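You operate a simulated robot arm through the tools that you are given. There is no shell and no other tool.

You run a simulated robot arm. Do the job below in one go: nothing can be reset, and whatever is moved stays where it is left.

## Task
Click EXIT with the mouse, then switch off the monitor, the display box and both stabilisers.
Fine: the computer must have closed down before the others go off; one click. Leave the desk's other keys, switches, knob and plugs.

It is judged by the outcome, as a careful person would: the job done as asked, and still so three seconds after it is handed in. It fails if anything else is knocked over, pushed out of place, dropped, spilled or broken.

## Robot
A 6-joint arm with a two-finger parallel gripper, fixed in place. Base frame: the origin is at the foot of the arm, x ahead of it, y to its left, z up. Lengths are in m, angles in degrees, forces in N, time in s.
Its first joint turns from -166.0 to 166.0 degrees. Payload 3.91 kg.
Tool frame: the origin (TCP) lies between the finger pads and is the grasp point; the fingertips stand 0.03 m ahead of it; z points along the fingers, y is the line along which they close. Largest opening 0.11 m; finger width 0.02, thickness 0.01; the body of the gripper, 0.048 by 0.112 m, starts 0.055 m behind the TCP.
Orientation is that of the tool frame in the base frame, as a unit quaternion [x, y, z, w]. With the fingers straight down and closing along the base's y, the tool's x points along the base's -x, its y along +y and its z along -z.

## Interface
- The arm moves only by the tool apply_moves. Its argument "plan" is a list of rows, each a list of 7 numbers: the gripper command, from -1 (shut) to 1 (fully open), values between in proportion, then the shift along the tool's x, y, z in cm, then the turn, a rotation vector about the tool's x, y, z in degrees. In form: [[gripper, x, y, z, ax, ay, az], ...]. A call has 1 to 20 rows; each row shifts and turns the commanded pose from where the row before left it, along the tool's axes as they then stand. Each row takes 0.2 s and may step no farther than 0.05 m and 8.6 degrees from the row before; otherwise, or with a gripper value out of range, the whole call is refused. A pose out of reach is approached as far as the arm can. The call stops where the force on the tool passes 40 N (or 10 N more than at its start, if that is more) or the arm is blocked; 0.2 s more then pass. Each finger travels about 0.108 m/s and halts on what it meets, pressing with about 21 N; the grip force reading is that of the motor and also rises with nothing between the fingers. The clock runs only during rows and for 0.2 s after the last one: add rows that do not move to give the fingers time. It gives the time, the measured TCP pose, the force on the tool (base axes), the opening and the grip force at its end, in the units of the frame above (readings bear some noise), with the torque about the TCP (base axes, N m) and any sound that the robot's microphone picked up, and new pictures: "show" is both (left out), scene, wrist or none.
- Cameras (640 x 400 px; columns grow to the right, rows downward): "scene" is fixed at [0.0585, -0.4943, 1.3549]; the picture's right is [0.07, -1.00, 0.00], its down [-0.36, -0.03, -0.93] and it looks along [0.93, 0.07, -0.36] (base axes); focal length 219 px, centre (320, 200). "wrist" rides on the gripper at [0.073, 0.017, -0.103] in the tool frame; the picture's right is [-0.23, 0.97, 0.00], its down [-0.76, -0.18, -0.62] and it looks along [-0.61, -0.14, 0.78] (tool axes); focal length 222 px, centre (320, 200). There is no depth. A picture from a camera that has moved, and an enlarged one, comes with that camera's place and axes in the base frame and with its lens. The place of the scene camera against the robot may be out by one fixed shift of up to 0.018 m in any direction.
- enlarge(camera, box): a new picture of the part [left, top, right, bottom] of that camera's present view, enlarged. It takes no simulated time.
- job_done(): hands the job in; it is judged then, once.

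Places have to be worked out from the pictures, the camera data and where the tool is seen. Open the gripper and draw the arm clear of the work before you hand the job in, unless the task says otherwise.

The tools are called after ">>>" by a JSON object that holds its "method" and its "body". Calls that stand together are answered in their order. apply_moves: Moves the arm, as the interface text tells. Its arguments: {"type":"object","properties":{"plan":{"type":"array"},"show":{"type":"string","enum":["both","scene","wrist","none"]}},"required":["plan"]} The other tools are called the same way: enlarge (camera, box) takes an enlarged picture of a part of a camera's view; job_done () hands the job in.

At the start:

```text
clock: 0.0
position: [0.2908, -0.5253, 1.297]
orientation: [0.0, 1.0, -0.002, 0.001]
wrist_force: [0.8, 0.4, 0.0]
wrist_torque: [0.0, 0.0, 0.01]
grip_width: 0.11
finger_force: 0.1
```

scene: 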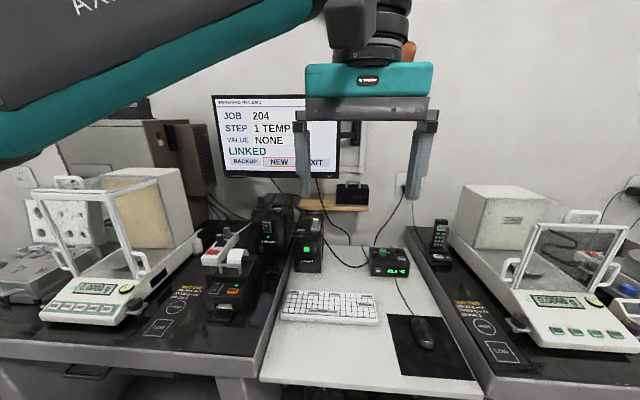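
wrist: 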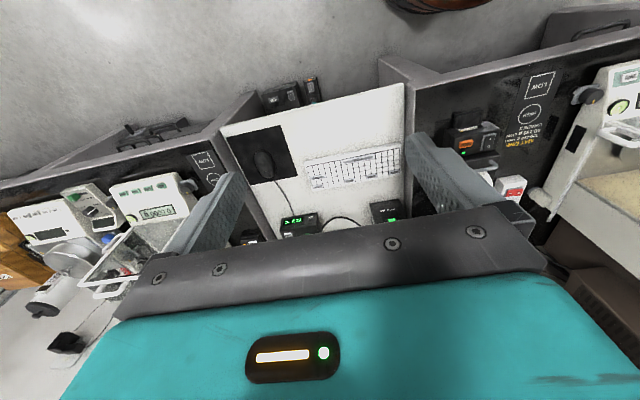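

I start by looking closely at the screen, the desk devices and the mouse before I move anything.

>>> {"method": "enlarge", "body": {"camera": "scene", "box": [200, 80, 360, 180]}}

>>> {"method": "enlarge", "body": {"camera": "scene", "box": [190, 180, 350, 280]}}

>>> {"method": "enlarge", "body": {"camera": "scene", "box": [340, 210, 500, 310]}}

>>> {"method": "enlarge", "body": {"camera": "scene", "box": [340, 290, 500, 390]}}

>>> {"method": "enlarge", "body": {"camera": "scene", "box": [190, 240, 350, 340]}}

```text
4.00 times, centred on (280, 130) of scene
camera zoom: at [0.0585, -0.4943, 1.3549], right [0.07, -1.0, 0.0], down [-0.36, -0.03, -0.93], along [0.93, 0.07, -0.36], focal length 876 px, centre (480, 480)
```

zoom: 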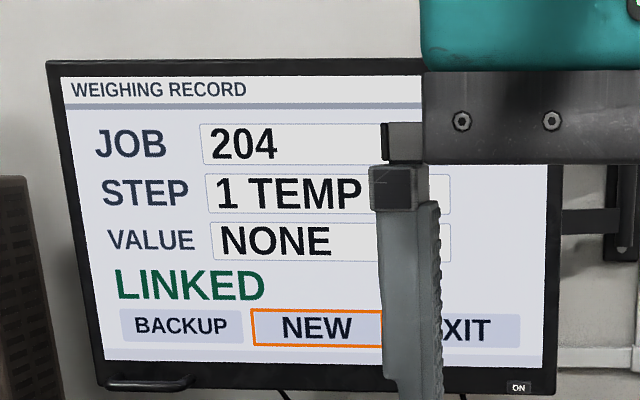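

```text
4.00 times, centred on (270, 230) of scene
camera zoom: at [0.0585, -0.4943, 1.3549], right [0.07, -1.0, 0.0], down [-0.36, -0.03, -0.93], along [0.93, 0.07, -0.36], focal length 876 px, centre (520, 80)
```

zoom: 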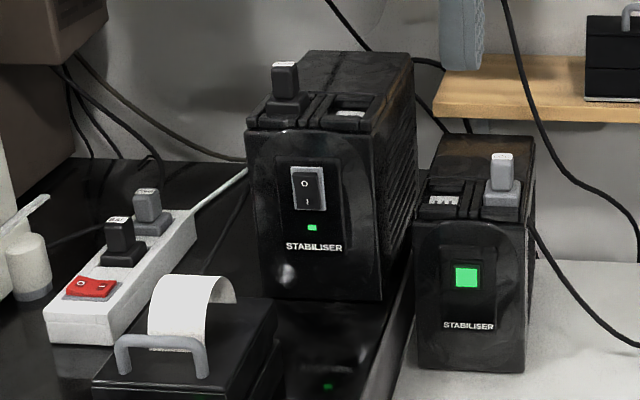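

```text
4.00 times, centred on (420, 260) of scene
camera zoom: at [0.0585, -0.4943, 1.3549], right [0.07, -1.0, 0.0], down [-0.36, -0.03, -0.93], along [0.93, 0.07, -0.36], focal length 876 px, centre (-80, -40)
```

zoom: 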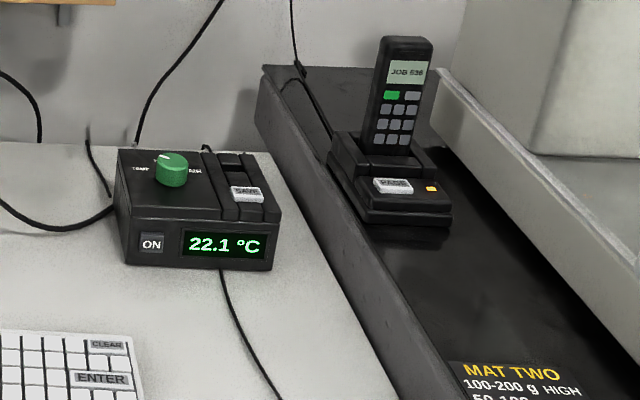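

```text
4.00 times, centred on (420, 340) of scene
camera zoom: at [0.0585, -0.4943, 1.3549], right [0.07, -1.0, 0.0], down [-0.36, -0.03, -0.93], along [0.93, 0.07, -0.36], focal length 876 px, centre (-80, -360)
```

zoom: 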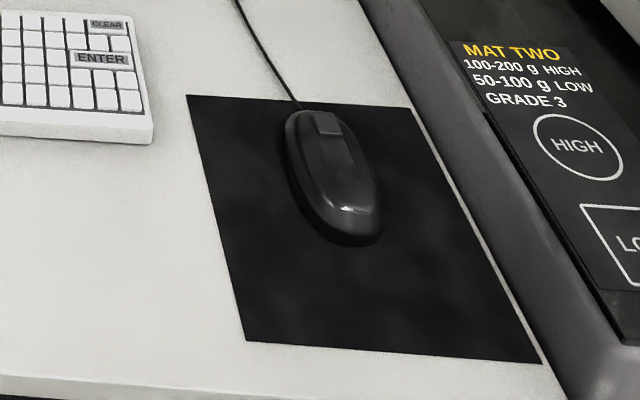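

```text
4.00 times, centred on (270, 290) of scene
camera zoom: at [0.0585, -0.4943, 1.3549], right [0.07, -1.0, 0.0], down [-0.36, -0.03, -0.93], along [0.93, 0.07, -0.36], focal length 876 px, centre (520, -160)
```

zoom: 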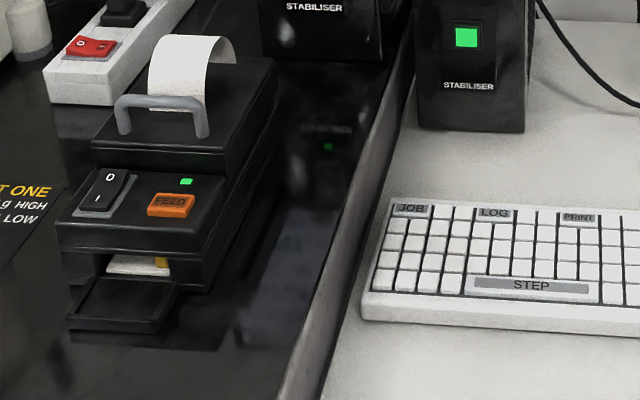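

The finger hides the EXIT button and perhaps a pointer. Triangulating the mouse gives about (0.51, -0.755, 0.79), so I go part of the way there, staying high, to clear the view of the screen and look down on the mouse.

>>> {"method": "apply_moves", "body": {"plan": [[1, -1.5, -3, 1.5, 0, 0, 0], [1, -1.5, -3, 1.5, 0, 0, 0], [1, -1.5, -3, 1.5, 0, 0, 0], [1, -1.5, -3, 1.5, 0, 0, 0], [1, -1.5, -3, 1.5, 0, 0, 0], [1, -1.5, -3, 1.5, 0, 0, 0], [1, -1.5, -3, 1.5, 0, 0, 0], [1, 0, 0, 3, 0, 0, 0]], "show": "both"}}

```text
clock: 1.8
position: [0.3946, -0.7364, 1.1643]
orientation: [0.0, 1.0, -0.002, 0.001]
wrist_force: [0.3, -0.6, 0.1]
wrist_torque: [0.01, -0.01, 0.02]
grip_width: 0.1101
finger_force: 0.0
camera wrist: at [0.324, -0.7181, 1.2671], right [0.23, 0.97, 0.0], down [0.76, -0.18, 0.63], along [0.61, -0.14, -0.78], focal length 222 px, centre (320, 200)
```

scene: 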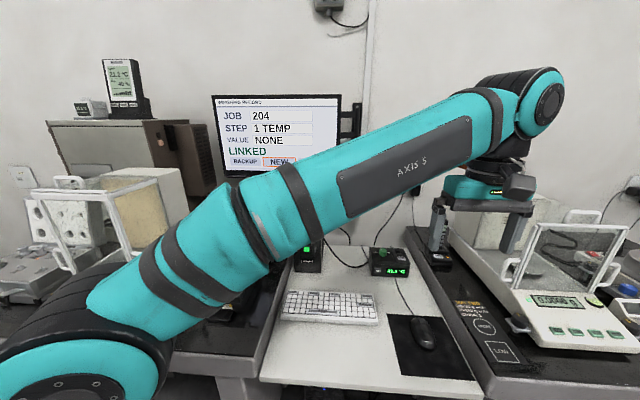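
wrist: 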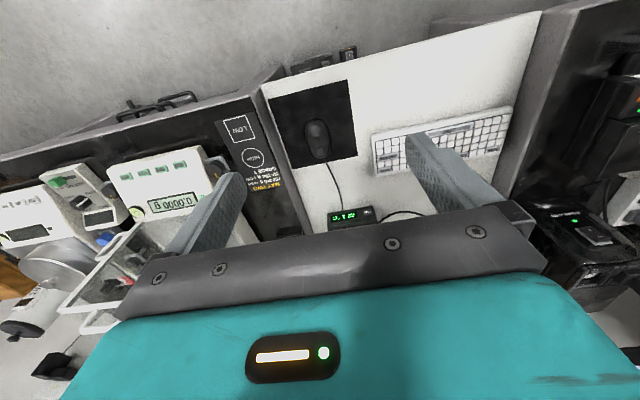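

The screen is partly hidden by the forearm now, so I look at the mouse in the wrist view and at the visible part of the screen.

>>> {"method": "enlarge", "body": {"camera": "wrist", "box": [260, 70, 380, 170]}}

>>> {"method": "enlarge", "body": {"camera": "wrist", "box": [320, 180, 420, 250]}}

>>> {"method": "enlarge", "body": {"camera": "scene", "box": [200, 80, 360, 180]}}

>>> {"method": "enlarge", "body": {"camera": "scene", "box": [390, 310, 450, 355]}}

```text
4.00 times, centred on (320, 120) of wrist
camera zoom: at [0.324, -0.7181, 1.2671], right [0.23, 0.97, 0.0], down [0.76, -0.18, 0.63], along [0.61, -0.14, -0.78], focal length 888 px, centre (320, 520)
```

zoom: 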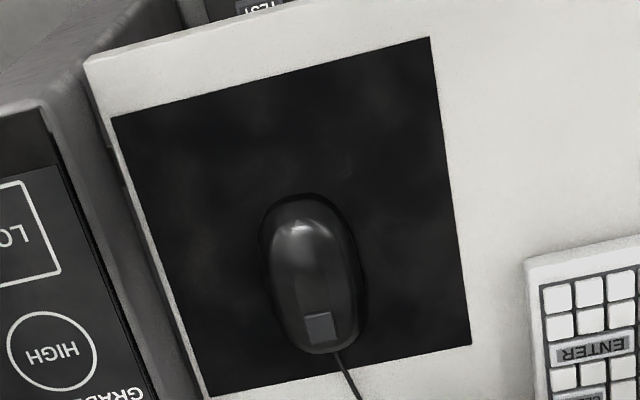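

```text
5.71 times, centred on (370, 215) of wrist
camera zoom: at [0.324, -0.7181, 1.2671], right [0.23, 0.97, 0.0], down [0.76, -0.18, 0.63], along [0.61, -0.14, -0.78], focal length 1269 px, centre (34, 114)
```

zoom: 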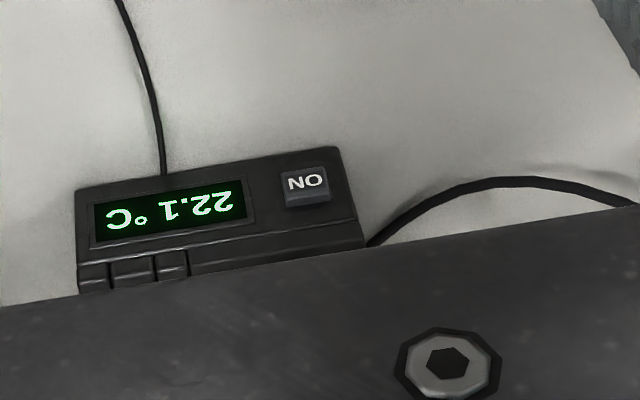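

```text
4.00 times, centred on (280, 130) of scene
camera zoom: at [0.0585, -0.4943, 1.3549], right [0.07, -1.0, 0.0], down [-0.36, -0.03, -0.93], along [0.93, 0.07, -0.36], focal length 876 px, centre (480, 480)
```

zoom: 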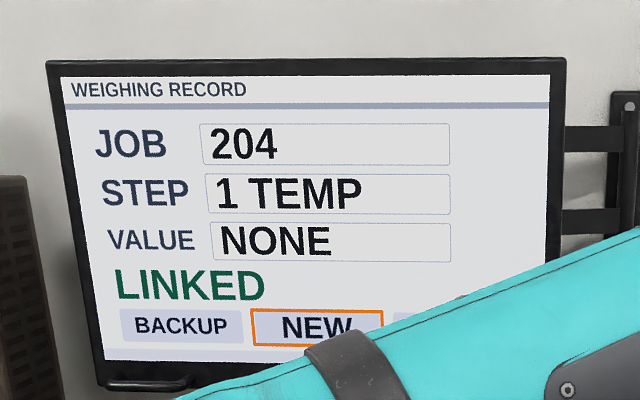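

```text
8.89 times, centred on (420, 332) of scene
camera zoom: at [0.0585, -0.4943, 1.3549], right [0.07, -1.0, 0.0], down [-0.36, -0.03, -0.93], along [0.93, 0.07, -0.36], focal length 1946 px, centre (-569, -978)
```

zoom: 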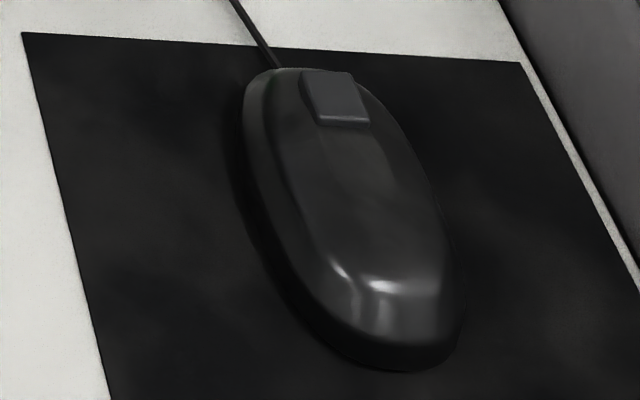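

The orange frame marks NEW as selected, so the mouse has to be moved until EXIT is framed. The pad lies at z≈0.74, spanning x 0.43–0.615 and y -0.86 to -0.683, and the mouse centre is about (0.543, -0.768) with its single button at the far end. I go above the mouse at a safe height.

>>> {"method": "apply_moves", "body": {"plan": [[1, -1.85, -0.4, 3.2, 0, 0, 0], [1, -1.85, -0.4, 3.2, 0, 0, 0], [1, -1.85, -0.4, 3.2, 0, 0, 0], [1, -1.85, -0.4, 3.2, 0, 0, 0], [1, -1.85, -0.4, 3.2, 0, 0, 0], [1, -1.85, -0.4, 3.2, 0, 0, 0], [1, -1.85, -0.4, 3.2, 0, 0, 0], [1, -1.85, -0.4, 3.2, 0, 0, 0]], "show": "both"}}

```text
clock: 3.6
position: [0.5471, -0.7687, 0.9086]
orientation: [0.0, 1.0, -0.002, 0.001]
wrist_force: [0.0, 0.2, 0.3]
wrist_torque: [-0.01, -0.04, 0.0]
grip_width: 0.11
finger_force: 0.0
camera wrist: at [0.4762, -0.7508, 1.0116], right [0.23, 0.97, 0.0], down [0.76, -0.18, 0.63], along [0.61, -0.15, -0.78], focal length 222 px, centre (320, 200)
```

scene: 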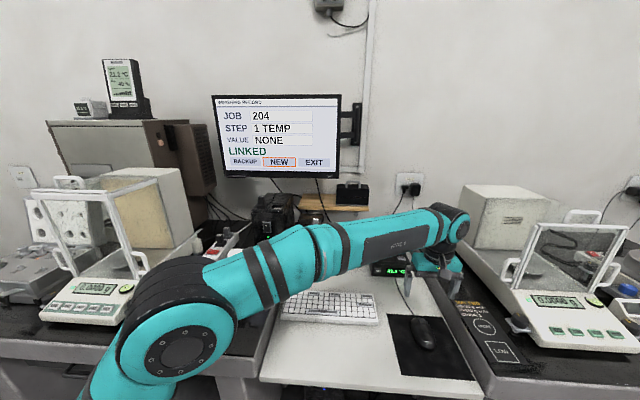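
wrist: 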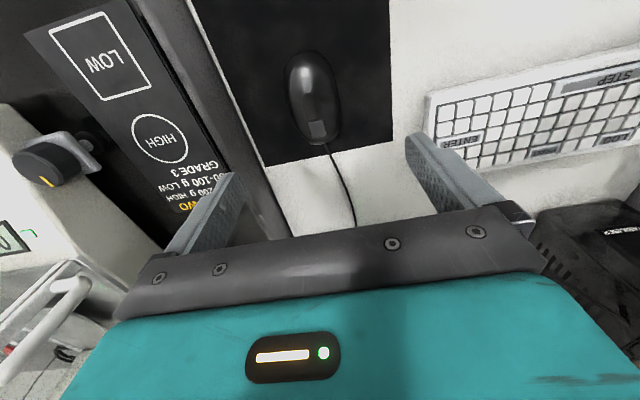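

The screen is fully visible from the scene camera now. I enlarge it and the mouse for finer positions.

>>> {"method": "enlarge", "body": {"camera": "scene", "box": [200, 80, 360, 180]}}

>>> {"method": "enlarge", "body": {"camera": "wrist", "box": [250, 30, 410, 170]}}

>>> {"method": "enlarge", "body": {"camera": "wrist", "box": [150, 120, 550, 320]}}

```text
4.00 times, centred on (280, 130) of scene
camera zoom: at [0.0585, -0.4943, 1.3549], right [0.07, -1.0, 0.0], down [-0.36, -0.03, -0.93], along [0.93, 0.07, -0.36], focal length 876 px, centre (480, 480)
```

zoom: 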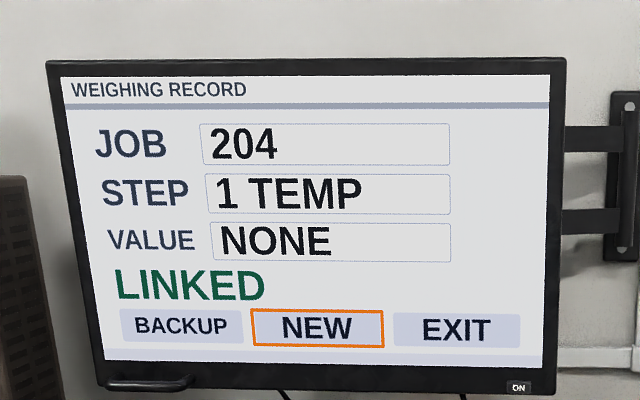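

```text
2.86 times, centred on (330, 100) of wrist
camera zoom: at [0.4762, -0.7508, 1.0116], right [0.23, 0.97, 0.0], down [0.76, -0.18, 0.63], along [0.61, -0.15, -0.78], focal length 635 px, centre (291, 486)
```

zoom: 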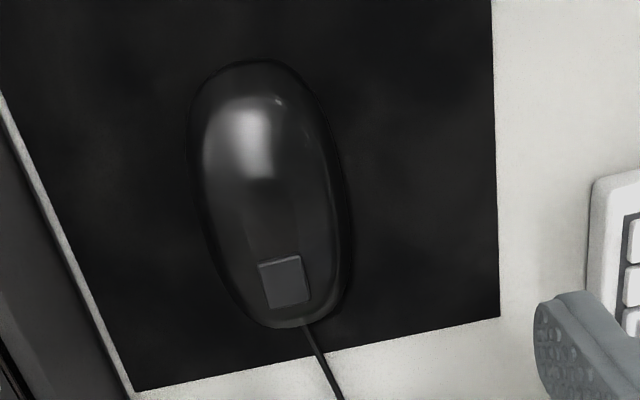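

```text
1.60 times, centred on (350, 220) of wrist
camera zoom: at [0.4762, -0.7508, 1.0116], right [0.23, 0.97, 0.0], down [0.76, -0.18, 0.63], along [0.61, -0.15, -0.78], focal length 355 px, centre (272, 168)
```

zoom: 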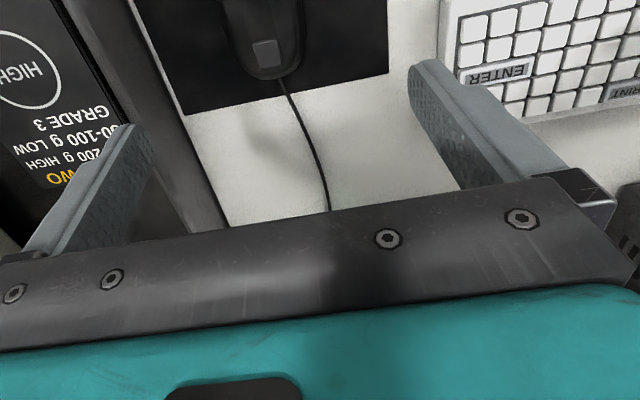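

The screen shows NEW framed and EXIT to its right. The neighbouring bench top is at z≈0.806 with a wall at y≈-0.87, so I have about 5 cm of travel to the right. I centre over the mouse with a small yaw to match it, and come down with open fingers to tips at about 0.76.

>>> {"method": "apply_moves", "body": {"plan": [[1, 0.4, -0.7, 2.0, 0, 0, 5], [1, 0, 0, 2.0, 0, 0, 0], [1, 0, 0, 2.0, 0, 0, 0], [1, 0, 0, 2.0, 0, 0, 0], [1, 0, 0, 2.0, 0, 0, 0], [1, 0, 0, 1.8, 0, 0, 0]], "show": "both"}}

```text
clock: 5.0
position: [0.5419, -0.7777, 0.7901]
orientation: [0.044, 0.999, -0.002, 0.001]
wrist_force: [1.0, 0.2, 0.3]
wrist_torque: [-0.03, -0.01, 0.03]
grip_width: 0.1099
finger_force: 0.1
camera wrist: at [0.4714, -0.7531, 0.893], right [0.31, 0.95, 0.0], down [0.74, -0.24, 0.63], along [0.59, -0.2, -0.78], focal length 222 px, centre (320, 200)
```

scene: 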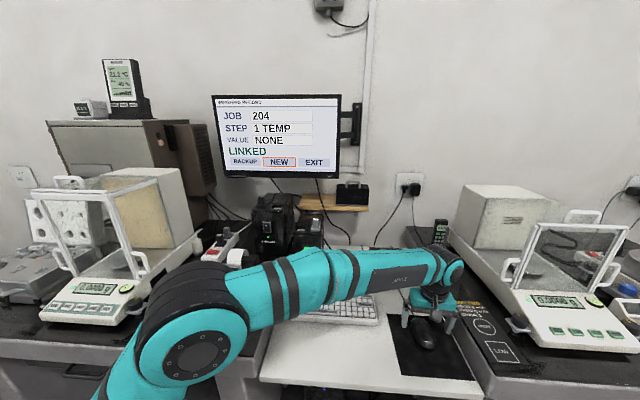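
wrist: 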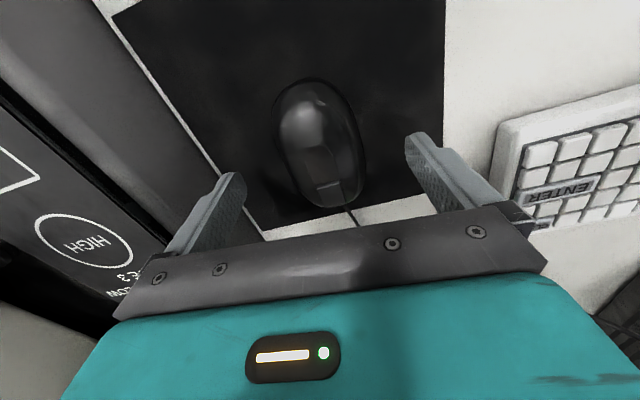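

The mouse sits centred between the open fingers (mouse centre ≈(0.541, -0.777)). I lower another centimetre in small steps and zoom to see the gap under the tips.

>>> {"method": "apply_moves", "body": {"plan": [[1, 0, 0, 0.5, 0, 0, 0], [1, 0, 0, 0.3, 0, 0, 0], [1, 0, 0, 0.2, 0, 0, 0], [1, 0, 0, 0, 0, 0, 0]], "show": "none"}}

>>> {"method": "enlarge", "body": {"camera": "scene", "box": [380, 270, 480, 370]}}

>>> {"method": "enlarge", "body": {"camera": "wrist", "box": [160, 60, 500, 270]}}

```text
clock: 6.0
position: [0.5404, -0.7775, 0.7793]
orientation: [0.044, 0.999, -0.001, 0.001]
wrist_force: [-0.5, -0.4, 0.2]
wrist_torque: [-0.02, 0.03, -0.02]
grip_width: 0.1103
finger_force: 0.1
```

```text
4.00 times, centred on (430, 320) of scene
camera zoom: at [0.0585, -0.4943, 1.3549], right [0.07, -1.0, 0.0], down [-0.36, -0.03, -0.93], along [0.93, 0.07, -0.36], focal length 876 px, centre (-120, -280)
```

zoom: 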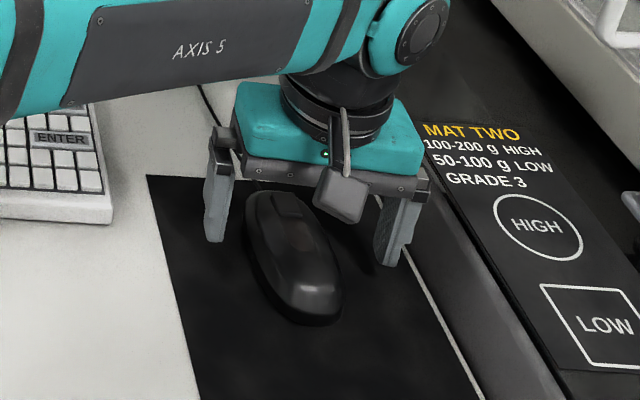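

```text
1.88 times, centred on (330, 165) of wrist
camera zoom: at [0.4716, -0.7532, 0.883], right [0.31, 0.95, 0.0], down [0.74, -0.24, 0.63], along [0.59, -0.2, -0.78], focal length 418 px, centre (301, 266)
```

zoom: 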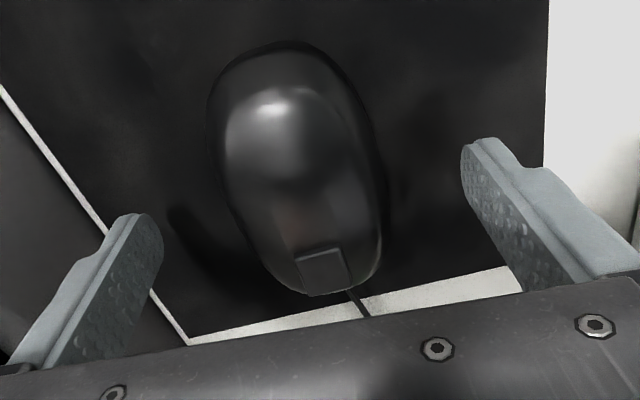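

The tips are at about 0.749, either side of the mouse and free of the pad. I lower 3 mm more and narrow the fingers to a loose cage of 6.6 cm.

>>> {"method": "apply_moves", "body": {"plan": [[1, 0, 0, 0.3, 0, 0, 0], [0.5, 0, 0, 0, 0, 0, 0], [0.3, 0, 0, 0, 0, 0, 0], [0.2, 0, 0, 0, 0, 0, 0], [0.2, 0, 0, 0, 0, 0, 0]], "show": "none"}}

>>> {"method": "enlarge", "body": {"camera": "scene", "box": [380, 270, 480, 370]}}

>>> {"method": "enlarge", "body": {"camera": "wrist", "box": [160, 60, 500, 270]}}

>>> {"method": "enlarge", "body": {"camera": "scene", "box": [200, 80, 360, 180]}}

```text
clock: 7.2
position: [0.541, -0.7771, 0.7765]
orientation: [0.044, 0.999, -0.002, 0.001]
wrist_force: [0.2, -0.3, -1.3]
wrist_torque: [0.01, 0.01, -0.01]
grip_width: 0.066
finger_force: 0.0
```

```text
4.00 times, centred on (430, 320) of scene
camera zoom: at [0.0585, -0.4943, 1.3549], right [0.07, -1.0, 0.0], down [-0.36, -0.03, -0.93], along [0.93, 0.07, -0.36], focal length 876 px, centre (-120, -280)
```

zoom: 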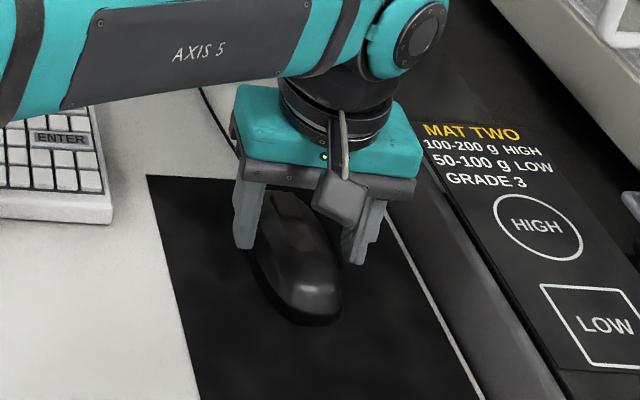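

```text
1.88 times, centred on (330, 165) of wrist
camera zoom: at [0.4719, -0.753, 0.88], right [0.31, 0.95, 0.0], down [0.74, -0.24, 0.63], along [0.59, -0.2, -0.78], focal length 418 px, centre (301, 266)
```

zoom: 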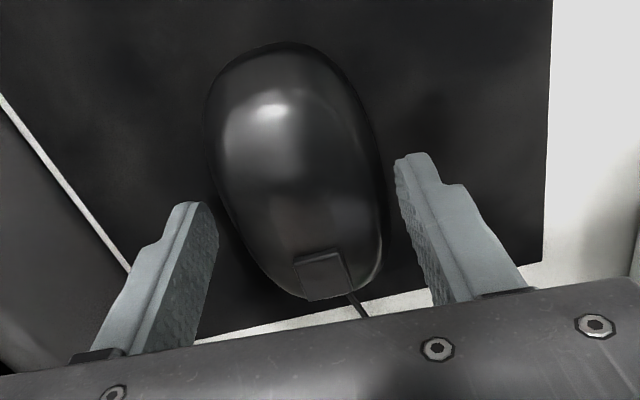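

```text
4.00 times, centred on (280, 130) of scene
camera zoom: at [0.0585, -0.4943, 1.3549], right [0.07, -1.0, 0.0], down [-0.36, -0.03, -0.93], along [0.93, 0.07, -0.36], focal length 876 px, centre (480, 480)
```

zoom: 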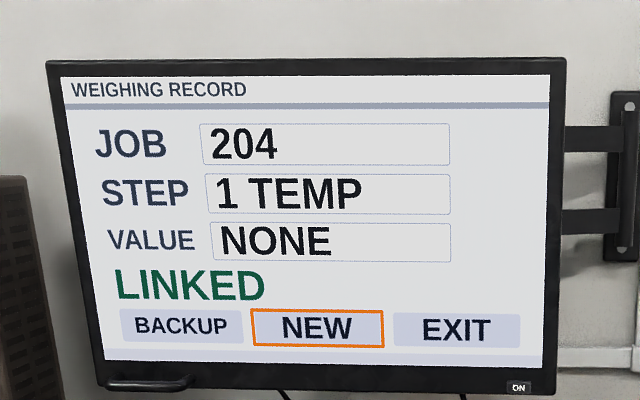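

The fingers straddle the mouse with a small gap, slightly forward of its middle. I shift 7 mm back, narrow to 6.2 cm and nudge 8 mm to the right, then check the screen.

>>> {"method": "apply_moves", "body": {"plan": [[0.2, 0.7, 0, 0, 0, 0, 0], [0.13, 0, 0, 0, 0, 0, 0], [0.13, 0, -0.3, 0, 0, 0, 0], [0.13, 0, -0.3, 0, 0, 0, 0], [0.13, 0, -0.2, 0, 0, 0, 0], [0.13, 0, 0, 0, 0, 0, 0]], "show": "none"}}

>>> {"method": "enlarge", "body": {"camera": "wrist", "box": [160, 60, 500, 270]}}

>>> {"method": "enlarge", "body": {"camera": "scene", "box": [200, 80, 360, 180]}}

```text
clock: 8.6
position: [0.5347, -0.7835, 0.7769]
orientation: [0.044, 0.999, -0.002, 0.001]
wrist_force: [0.3, 1.1, 3.4]
wrist_torque: [0.16, -0.06, 0.05]
grip_width: 0.0629
finger_force: 0.7
```

```text
1.88 times, centred on (330, 165) of wrist
camera zoom: at [0.4646, -0.7595, 0.8802], right [0.31, 0.95, 0.0], down [0.74, -0.24, 0.63], along [0.59, -0.2, -0.78], focal length 418 px, centre (301, 266)
```

zoom: 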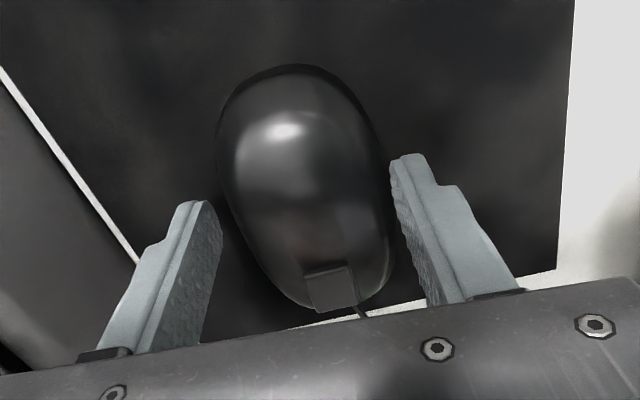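

```text
4.00 times, centred on (280, 130) of scene
camera zoom: at [0.0585, -0.4943, 1.3549], right [0.07, -1.0, 0.0], down [-0.36, -0.03, -0.93], along [0.93, 0.07, -0.36], focal length 876 px, centre (480, 480)
```

zoom: 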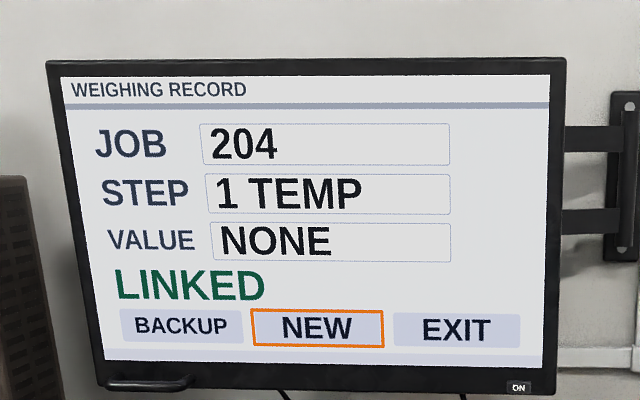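

The finger is just coming into contact and NEW is still framed. I push 10 mm further right and check again.

>>> {"method": "apply_moves", "body": {"plan": [[0.13, 0, -0.3, 0, 0, 0, 0], [0.13, 0, -0.3, 0, 0, 0, 0], [0.13, 0, -0.2, 0, 0, 0, 0], [0.13, 0, -0.2, 0, 0, 0, 0], [0.13, 0, 0, 0, 0, 0, 0]], "show": "none"}}

>>> {"method": "enlarge", "body": {"camera": "wrist", "box": [160, 60, 500, 270]}}

>>> {"method": "enlarge", "body": {"camera": "scene", "box": [200, 80, 360, 180]}}

```text
clock: 9.8
position: [0.5329, -0.7938, 0.776]
orientation: [0.044, 0.999, -0.002, 0.001]
wrist_force: [0.4, 0.3, 0.6]
wrist_torque: [0.0, 0.01, 0.01]
grip_width: 0.0623
finger_force: 0.1
```

```text
1.88 times, centred on (330, 165) of wrist
camera zoom: at [0.4633, -0.7696, 0.8794], right [0.31, 0.95, 0.0], down [0.74, -0.24, 0.63], along [0.59, -0.2, -0.78], focal length 418 px, centre (301, 266)
```

zoom: 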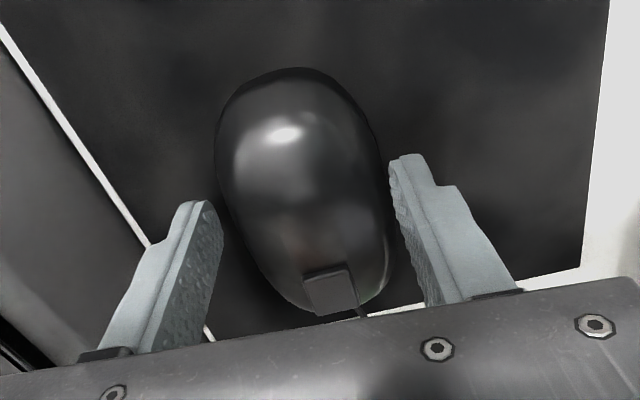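

```text
4.00 times, centred on (280, 130) of scene
camera zoom: at [0.0585, -0.4943, 1.3549], right [0.07, -1.0, 0.0], down [-0.36, -0.03, -0.93], along [0.93, 0.07, -0.36], focal length 876 px, centre (480, 480)
```

zoom: 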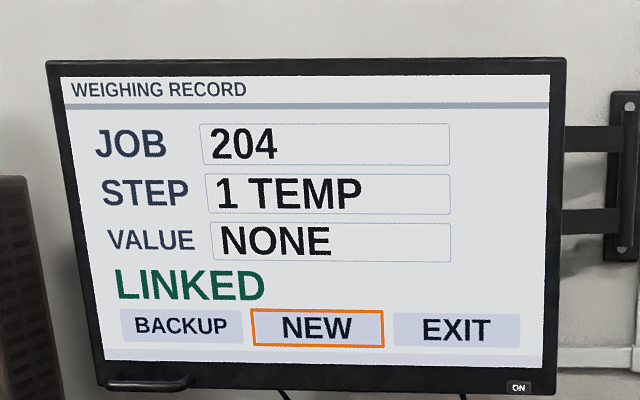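

The mouse has moved about 1 cm right with the fingers and NEW is still framed. Another 10 mm.

>>> {"method": "apply_moves", "body": {"plan": [[0.13, 0, -0.3, 0, 0, 0, 0], [0.13, 0, -0.3, 0, 0, 0, 0], [0.13, 0, -0.2, 0, 0, 0, 0], [0.13, 0, -0.2, 0, 0, 0, 0], [0.13, 0, 0, 0, 0, 0, 0]], "show": "none"}}

>>> {"method": "enlarge", "body": {"camera": "wrist", "box": [160, 60, 500, 270]}}

>>> {"method": "enlarge", "body": {"camera": "scene", "box": [200, 80, 360, 180]}}

```text
clock: 11.0
position: [0.5325, -0.8035, 0.7778]
orientation: [0.044, 0.999, -0.002, 0.0]
wrist_force: [-0.3, 0.4, 0.4]
wrist_torque: [0.0, -0.01, 0.0]
grip_width: 0.0624
finger_force: 0.1
```

```text
1.88 times, centred on (330, 165) of wrist
camera zoom: at [0.462, -0.7793, 0.8799], right [0.31, 0.95, 0.0], down [0.74, -0.24, 0.63], along [0.59, -0.2, -0.78], focal length 418 px, centre (301, 266)
```

zoom: 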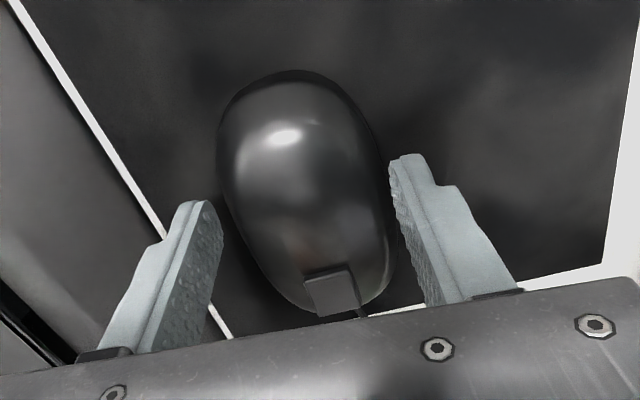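

```text
4.00 times, centred on (280, 130) of scene
camera zoom: at [0.0585, -0.4943, 1.3549], right [0.07, -1.0, 0.0], down [-0.36, -0.03, -0.93], along [0.93, 0.07, -0.36], focal length 876 px, centre (480, 480)
```

zoom: 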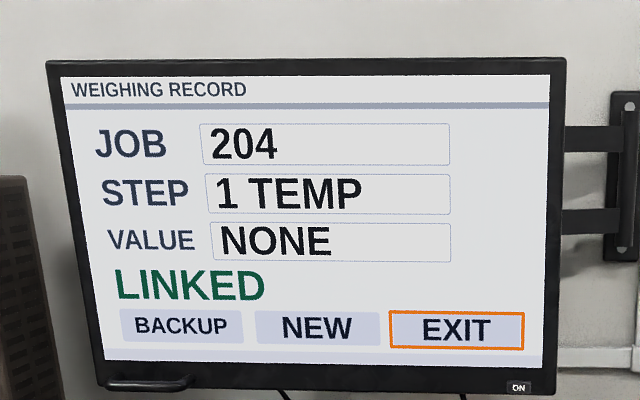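

EXIT is now framed. I add 4 mm for margin, then open only slightly (to 7.3 cm, as the bench wall is close on the right) and lift straight up.

>>> {"method": "apply_moves", "body": {"plan": [[0.13, 0, -0.2, 0, 0, 0, 0], [0.13, 0, -0.2, 0, 0, 0, 0], [0.13, 0, 0, 0, 0, 0, 0], [0.33, 0, 0, 0, 0, 0, 0], [0.33, 0, 0, 0, 0, 0, 0], [0.33, 0, 0, -1, 0, 0, 0], [0.33, 0, 0, -2, 0, 0, 0], [0.33, 0, 0, -3, 0, 0, 0], [0.33, 0, 0, -3, 0, 0, 0]], "show": "both"}}

>>> {"method": "enlarge", "body": {"camera": "scene", "box": [200, 80, 360, 180]}}

>>> {"method": "enlarge", "body": {"camera": "wrist", "box": [220, 50, 420, 230]}}

```text
clock: 13.0
position: [0.531, -0.8087, 0.8661]
orientation: [0.043, 0.999, -0.002, 0.002]
wrist_force: [0.7, 0.6, -0.5]
wrist_torque: [0.03, 0.01, 0.02]
grip_width: 0.0733
finger_force: 0.0
camera wrist: at [0.4607, -0.7838, 0.9695], right [0.31, 0.95, 0.0], down [0.74, -0.24, 0.62], along [0.59, -0.2, -0.78], focal length 222 px, centre (320, 200)
```

scene: 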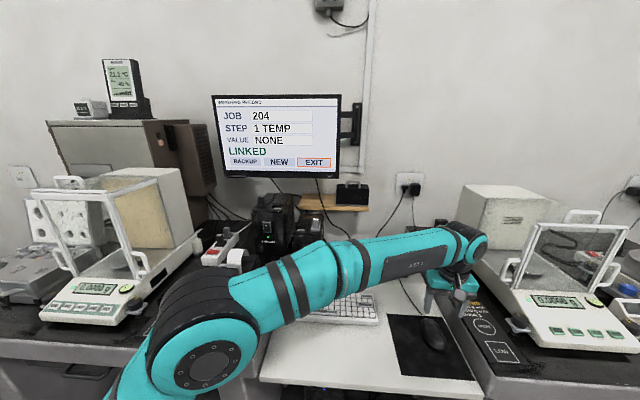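
wrist: 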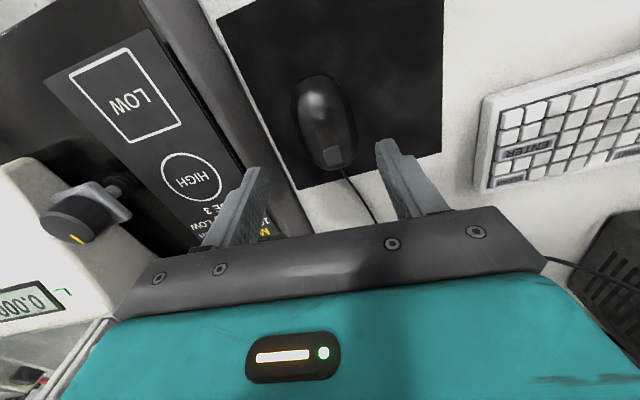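

```text
4.00 times, centred on (280, 130) of scene
camera zoom: at [0.0585, -0.4943, 1.3549], right [0.07, -1.0, 0.0], down [-0.36, -0.03, -0.93], along [0.93, 0.07, -0.36], focal length 876 px, centre (480, 480)
```

zoom: 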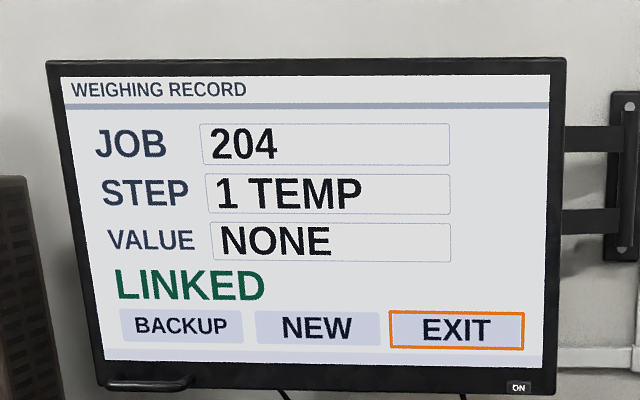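

```text
2.22 times, centred on (320, 140) of wrist
camera zoom: at [0.4607, -0.7838, 0.9695], right [0.31, 0.95, 0.0], down [0.74, -0.24, 0.62], along [0.59, -0.2, -0.78], focal length 494 px, centre (320, 333)
```

zoom: 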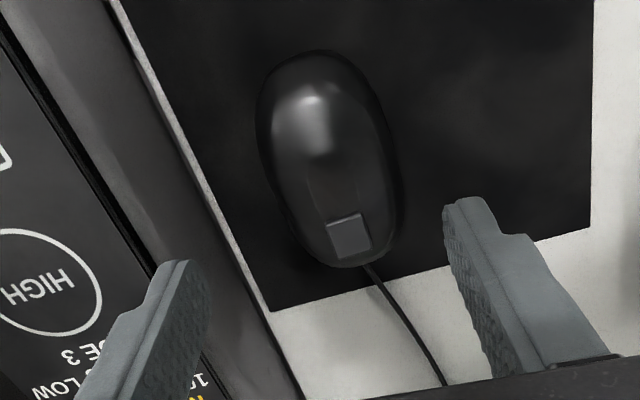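

EXIT stays framed after release. The mouse button is at about (0.563, -0.805, 0.77). I close the fingers and place the tip 3 cm over it to check alignment.

>>> {"method": "apply_moves", "body": {"plan": [[0.33, -1.77, 0.4, 0, 0, 0, 0], [-1, -1.77, 0.39, 0, 0, 0, 0], [-1, 0, 0, 0, 0, 0, 0], [-1, 0, 0, 1.5, 0, 0, 0], [-1, 0, 0, 1.6, 0, 0, 0], [-1, 0, 0, 0, 0, 0, 0]], "show": "wrist"}}

>>> {"method": "enlarge", "body": {"camera": "wrist", "box": [240, 50, 400, 230]}}

>>> {"method": "enlarge", "body": {"camera": "scene", "box": [390, 260, 490, 360]}}

```text
clock: 14.4
position: [0.5678, -0.8028, 0.8363]
orientation: [0.043, 0.999, -0.002, 0.001]
wrist_force: [0.6, -0.2, 0.5]
wrist_torque: [0.01, 0.0, 0.01]
grip_width: 0.0
finger_force: 20.9
camera wrist: at [0.4972, -0.7784, 0.9388], right [0.31, 0.95, 0.0], down [0.74, -0.24, 0.63], along [0.59, -0.2, -0.78], focal length 222 px, centre (320, 200)
```

wrist: 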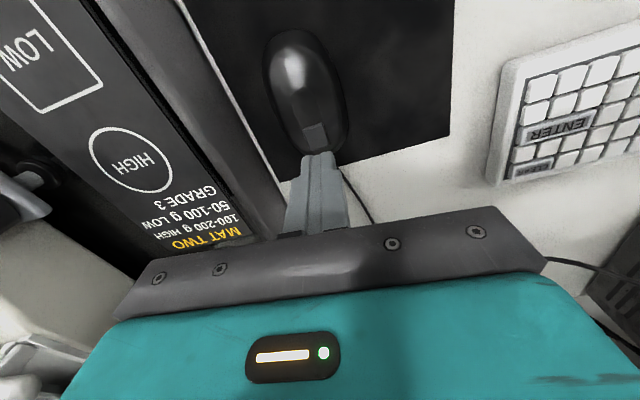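

```text
2.22 times, centred on (320, 140) of wrist
camera zoom: at [0.4972, -0.7784, 0.9388], right [0.31, 0.95, 0.0], down [0.74, -0.24, 0.63], along [0.59, -0.2, -0.78], focal length 494 px, centre (320, 333)
```

zoom: 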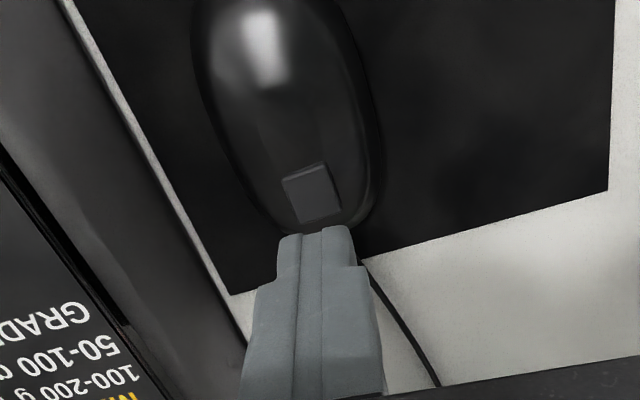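

```text
4.00 times, centred on (440, 310) of scene
camera zoom: at [0.0585, -0.4943, 1.3549], right [0.07, -1.0, 0.0], down [-0.36, -0.03, -0.93], along [0.93, 0.07, -0.36], focal length 876 px, centre (-160, -240)
```

zoom: 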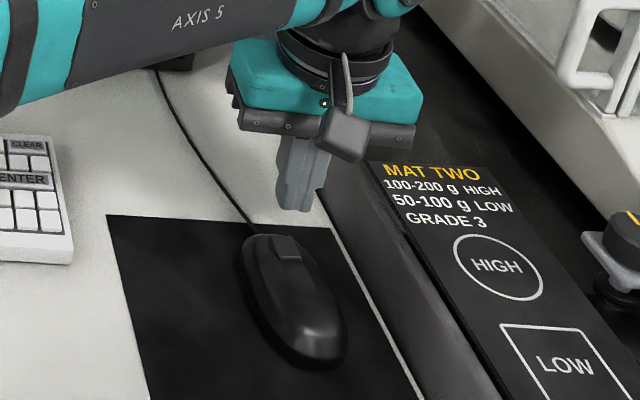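

The button estimate stays at about (0.565, -0.805). I shift 2 mm right and come down to just above it.

>>> {"method": "apply_moves", "body": {"plan": [[-1, 0, -0.2, 0.8, 0, 0, 0], [-1, 0, 0, 0.8, 0, 0, 0], [-1, 0, 0, 0.6, 0, 0, 0], [-1, 0, 0, 0, 0, 0, 0]], "show": "none"}}

>>> {"method": "enlarge", "body": {"camera": "wrist", "box": [240, 50, 400, 230]}}

>>> {"method": "enlarge", "body": {"camera": "scene", "box": [410, 290, 470, 350]}}

```text
clock: 15.4
position: [0.5674, -0.805, 0.8128]
orientation: [0.043, 0.999, -0.001, 0.001]
wrist_force: [0.7, 0.2, -0.2]
wrist_torque: [-0.02, -0.01, 0.0]
grip_width: 0.0
finger_force: 21.1
```

```text
2.22 times, centred on (320, 140) of wrist
camera zoom: at [0.4974, -0.7806, 0.9166], right [0.31, 0.95, 0.0], down [0.74, -0.24, 0.63], along [0.59, -0.2, -0.78], focal length 494 px, centre (320, 333)
```

zoom: 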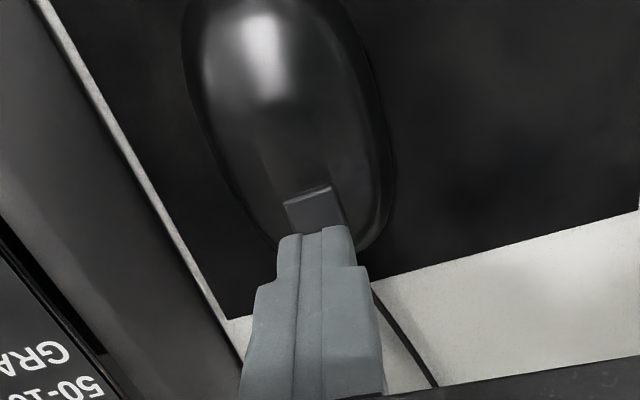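

```text
6.67 times, centred on (440, 320) of scene
camera zoom: at [0.0585, -0.4943, 1.3549], right [0.07, -1.0, 0.0], down [-0.36, -0.03, -0.93], along [0.93, 0.07, -0.36], focal length 1459 px, centre (-480, -600)
```

zoom: 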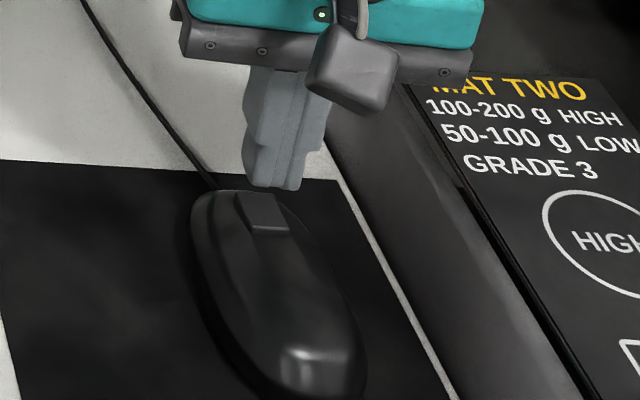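

The tip hovers at z≈0.783, lined up over the button. I step down slowly, watching for force or a sound.

>>> {"method": "apply_moves", "body": {"plan": [[-1, 0, 0, 0.3, 0, 0, 0], [-1, 0, 0, 0.3, 0, 0, 0], [-1, 0, 0, 0.2, 0, 0, 0], [-1, 0, 0, 0, 0, 0, 0]], "show": "none"}}

>>> {"method": "enlarge", "body": {"camera": "scene", "box": [410, 290, 470, 350]}}

>>> {"method": "enlarge", "body": {"camera": "wrist", "box": [270, 80, 370, 180]}}

```text
clock: 16.4
position: [0.5677, -0.8047, 0.8048]
orientation: [0.044, 0.999, -0.001, 0.001]
wrist_force: [0.0, -0.1, 0.3]
wrist_torque: [-0.03, 0.0, 0.03]
grip_width: 0.0001
finger_force: 20.8
```

```text
6.67 times, centred on (440, 320) of scene
camera zoom: at [0.0585, -0.4943, 1.3549], right [0.07, -1.0, 0.0], down [-0.36, -0.03, -0.93], along [0.93, 0.07, -0.36], focal length 1459 px, centre (-480, -600)
```

zoom: 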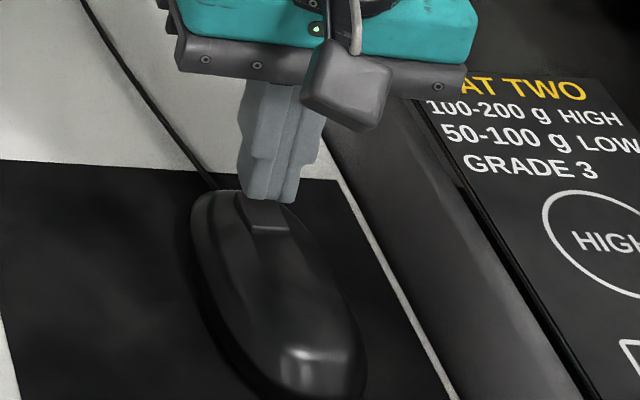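

```text
4.00 times, centred on (320, 130) of wrist
camera zoom: at [0.4975, -0.78, 0.9088], right [0.31, 0.95, 0.0], down [0.74, -0.24, 0.63], along [0.59, -0.2, -0.78], focal length 888 px, centre (320, 480)
```

zoom: 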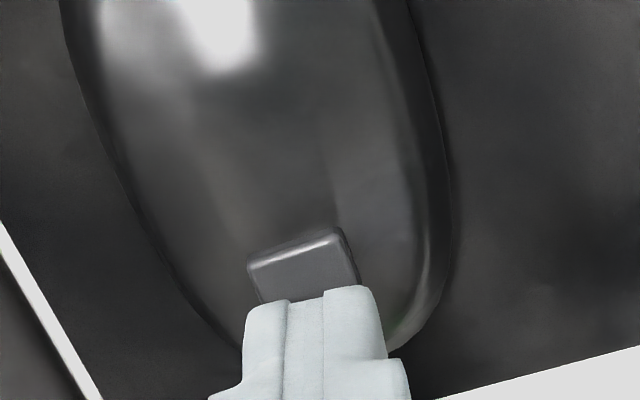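

No contact yet at tip z≈0.775; alignment is good. I continue down in 1–2 mm steps.

>>> {"method": "apply_moves", "body": {"plan": [[-1, 0, 0, 0.2, 0, 0, 0], [-1, 0, 0, 0.1, 0, 0, 0], [-1, 0, 0, 0.1, 0, 0, 0], [-1, 0, 0, 0, 0, 0, 0]], "show": "none"}}

>>> {"method": "enlarge", "body": {"camera": "wrist", "box": [270, 80, 370, 180]}}

```text
clock: 17.4
position: [0.5674, -0.8051, 0.8018]
orientation: [0.043, 0.999, -0.002, 0.0]
wrist_force: [0.1, -0.6, 0.2]
wrist_torque: [-0.01, 0.03, 0.01]
grip_width: 0.0003
finger_force: 21.0
```

```text
4.00 times, centred on (320, 130) of wrist
camera zoom: at [0.4978, -0.7801, 0.9046], right [0.31, 0.95, 0.0], down [0.74, -0.24, 0.63], along [0.59, -0.2, -0.78], focal length 888 px, centre (320, 480)
```

zoom: 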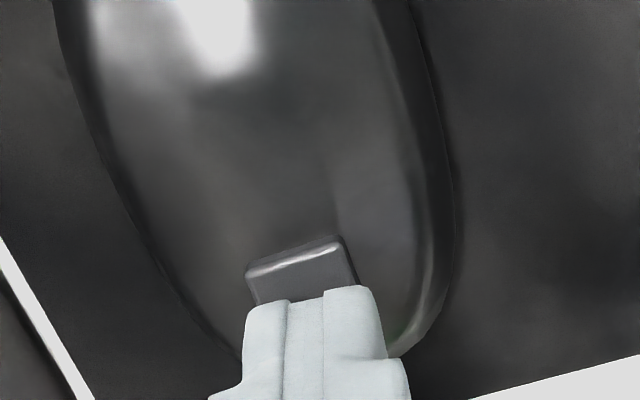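

Still free. I centre the tip better (2 mm back, 1.5 mm right) and keep stepping down by 1 mm.

>>> {"method": "apply_moves", "body": {"plan": [[-1, 0.2, -0.15, 0, 0, 0, 0], [-1, 0, 0, 0.1, 0, 0, 0], [-1, 0, 0, 0.1, 0, 0, 0], [-1, 0, 0, 0.1, 0, 0, 0], [-1, 0, 0, 0, 0, 0, 0]], "show": "none"}}

>>> {"method": "enlarge", "body": {"camera": "wrist", "box": [270, 80, 370, 180]}}

>>> {"method": "enlarge", "body": {"camera": "scene", "box": [410, 290, 470, 350]}}

```text
clock: 18.6
position: [0.5656, -0.8063, 0.7991]
orientation: [0.043, 0.999, -0.002, 0.001]
wrist_force: [-0.4, 0.1, -0.4]
wrist_torque: [0.02, -0.01, -0.03]
grip_width: 0.0
finger_force: 20.8
```

```text
4.00 times, centred on (320, 130) of wrist
camera zoom: at [0.4959, -0.7818, 0.9021], right [0.31, 0.95, 0.0], down [0.74, -0.24, 0.63], along [0.59, -0.2, -0.78], focal length 888 px, centre (320, 480)
```

zoom: 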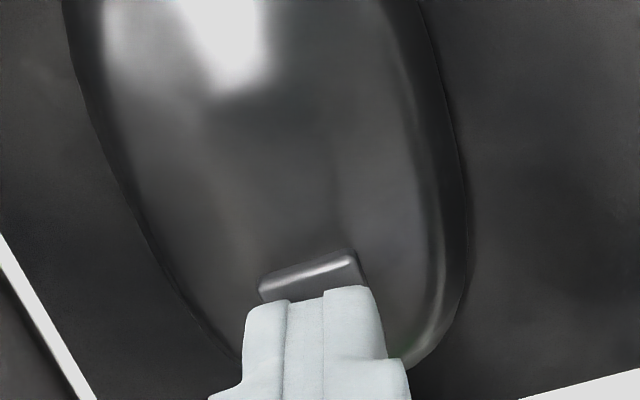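

```text
6.67 times, centred on (440, 320) of scene
camera zoom: at [0.0585, -0.4943, 1.3549], right [0.07, -1.0, 0.0], down [-0.36, -0.03, -0.93], along [0.93, 0.07, -0.36], focal length 1459 px, centre (-480, -600)
```

zoom: 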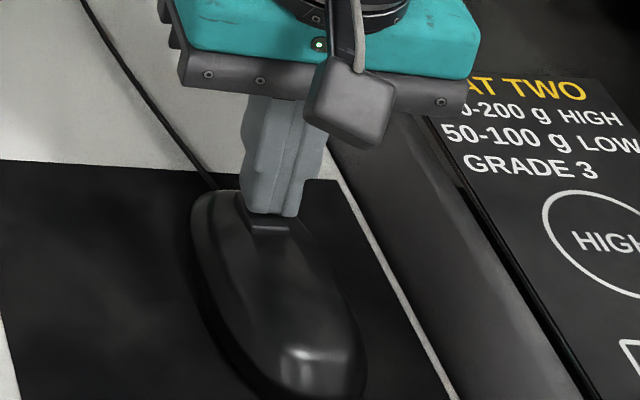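

Well centred, no contact at tip z≈0.769. Another 2 mm.

>>> {"method": "apply_moves", "body": {"plan": [[-1, 0, 0, 0.1, 0, 0, 0], [-1, 0, 0, 0.1, 0, 0, 0], [-1, 0, 0, 0, 0, 0, 0]], "show": "none"}}

>>> {"method": "enlarge", "body": {"camera": "wrist", "box": [270, 80, 370, 180]}}

```text
clock: 19.4
position: [0.5652, -0.8071, 0.7971]
orientation: [0.044, 0.999, -0.003, 0.001]
wrist_force: [-0.1, -0.2, -0.2]
wrist_torque: [-0.01, 0.01, 0.03]
grip_width: 0.0
finger_force: 21.4
```

```text
4.00 times, centred on (320, 130) of wrist
camera zoom: at [0.4956, -0.7818, 0.9002], right [0.31, 0.95, 0.0], down [0.74, -0.24, 0.63], along [0.59, -0.2, -0.78], focal length 888 px, centre (320, 480)
```

zoom: 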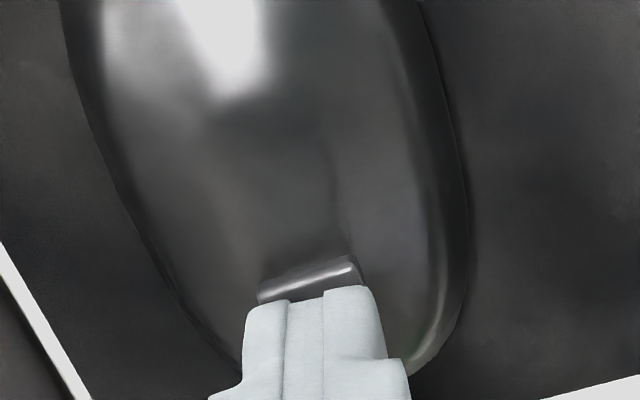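

Still free at tip z≈0.767; I continue with 1 mm steps.

>>> {"method": "apply_moves", "body": {"plan": [[-1, 0, 0, 0.1, 0, 0, 0], [-1, 0, 0, 0.1, 0, 0, 0], [-1, 0, 0, 0, 0, 0, 0]], "show": "none"}}

>>> {"method": "enlarge", "body": {"camera": "wrist", "box": [270, 80, 370, 180]}}

```text
clock: 20.2
position: [0.5655, -0.8062, 0.794]
orientation: [0.045, 0.999, -0.001, 0.001]
wrist_force: [-0.2, -0.8, 0.7]
wrist_torque: [-0.01, 0.04, -0.02]
grip_width: 0.0
finger_force: 21.0
```

```text
4.00 times, centred on (320, 130) of wrist
camera zoom: at [0.4955, -0.7816, 0.8982], right [0.31, 0.95, 0.0], down [0.74, -0.24, 0.63], along [0.59, -0.2, -0.78], focal length 888 px, centre (320, 480)
```

zoom: 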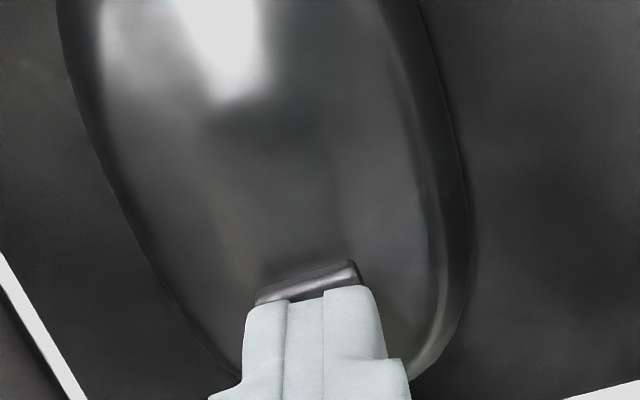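

Tip at about 0.764–0.765 and still no force. I keep going in 1 mm steps.

>>> {"method": "apply_moves", "body": {"plan": [[-1, 0, 0, 0.1, 0, 0, 0], [-1, 0, 0, 0.1, 0, 0, 0], [-1, 0, 0, 0, 0, 0, 0]], "show": "none"}}

>>> {"method": "enlarge", "body": {"camera": "wrist", "box": [270, 80, 370, 180]}}

>>> {"method": "enlarge", "body": {"camera": "scene", "box": [410, 290, 470, 350]}}

```text
clock: 21.0
position: [0.5653, -0.8061, 0.7927]
orientation: [0.044, 0.999, -0.002, 0.0]
wrist_force: [-0.3, 0.4, 1.4]
wrist_torque: [0.04, 0.04, -0.01]
grip_width: 0.0
finger_force: 20.6
heard: click
```

```text
4.00 times, centred on (320, 130) of wrist
camera zoom: at [0.4955, -0.782, 0.8961], right [0.31, 0.95, 0.0], down [0.74, -0.24, 0.63], along [0.59, -0.2, -0.78], focal length 888 px, centre (320, 480)
```

zoom: 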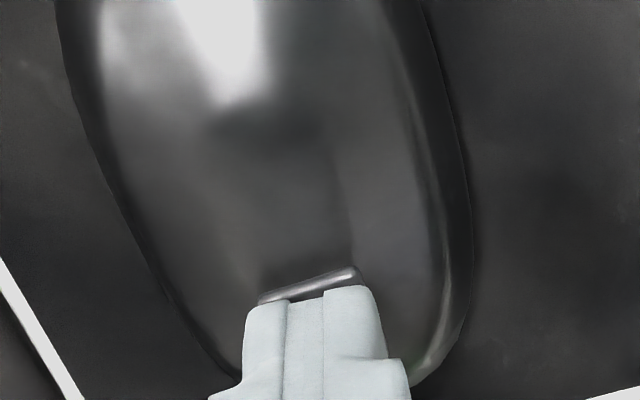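

```text
6.67 times, centred on (440, 320) of scene
camera zoom: at [0.0585, -0.4943, 1.3549], right [0.07, -1.0, 0.0], down [-0.36, -0.03, -0.93], along [0.93, 0.07, -0.36], focal length 1459 px, centre (-480, -600)
```

zoom: 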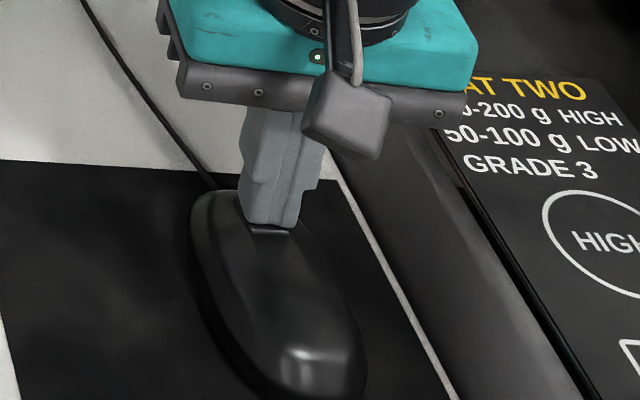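

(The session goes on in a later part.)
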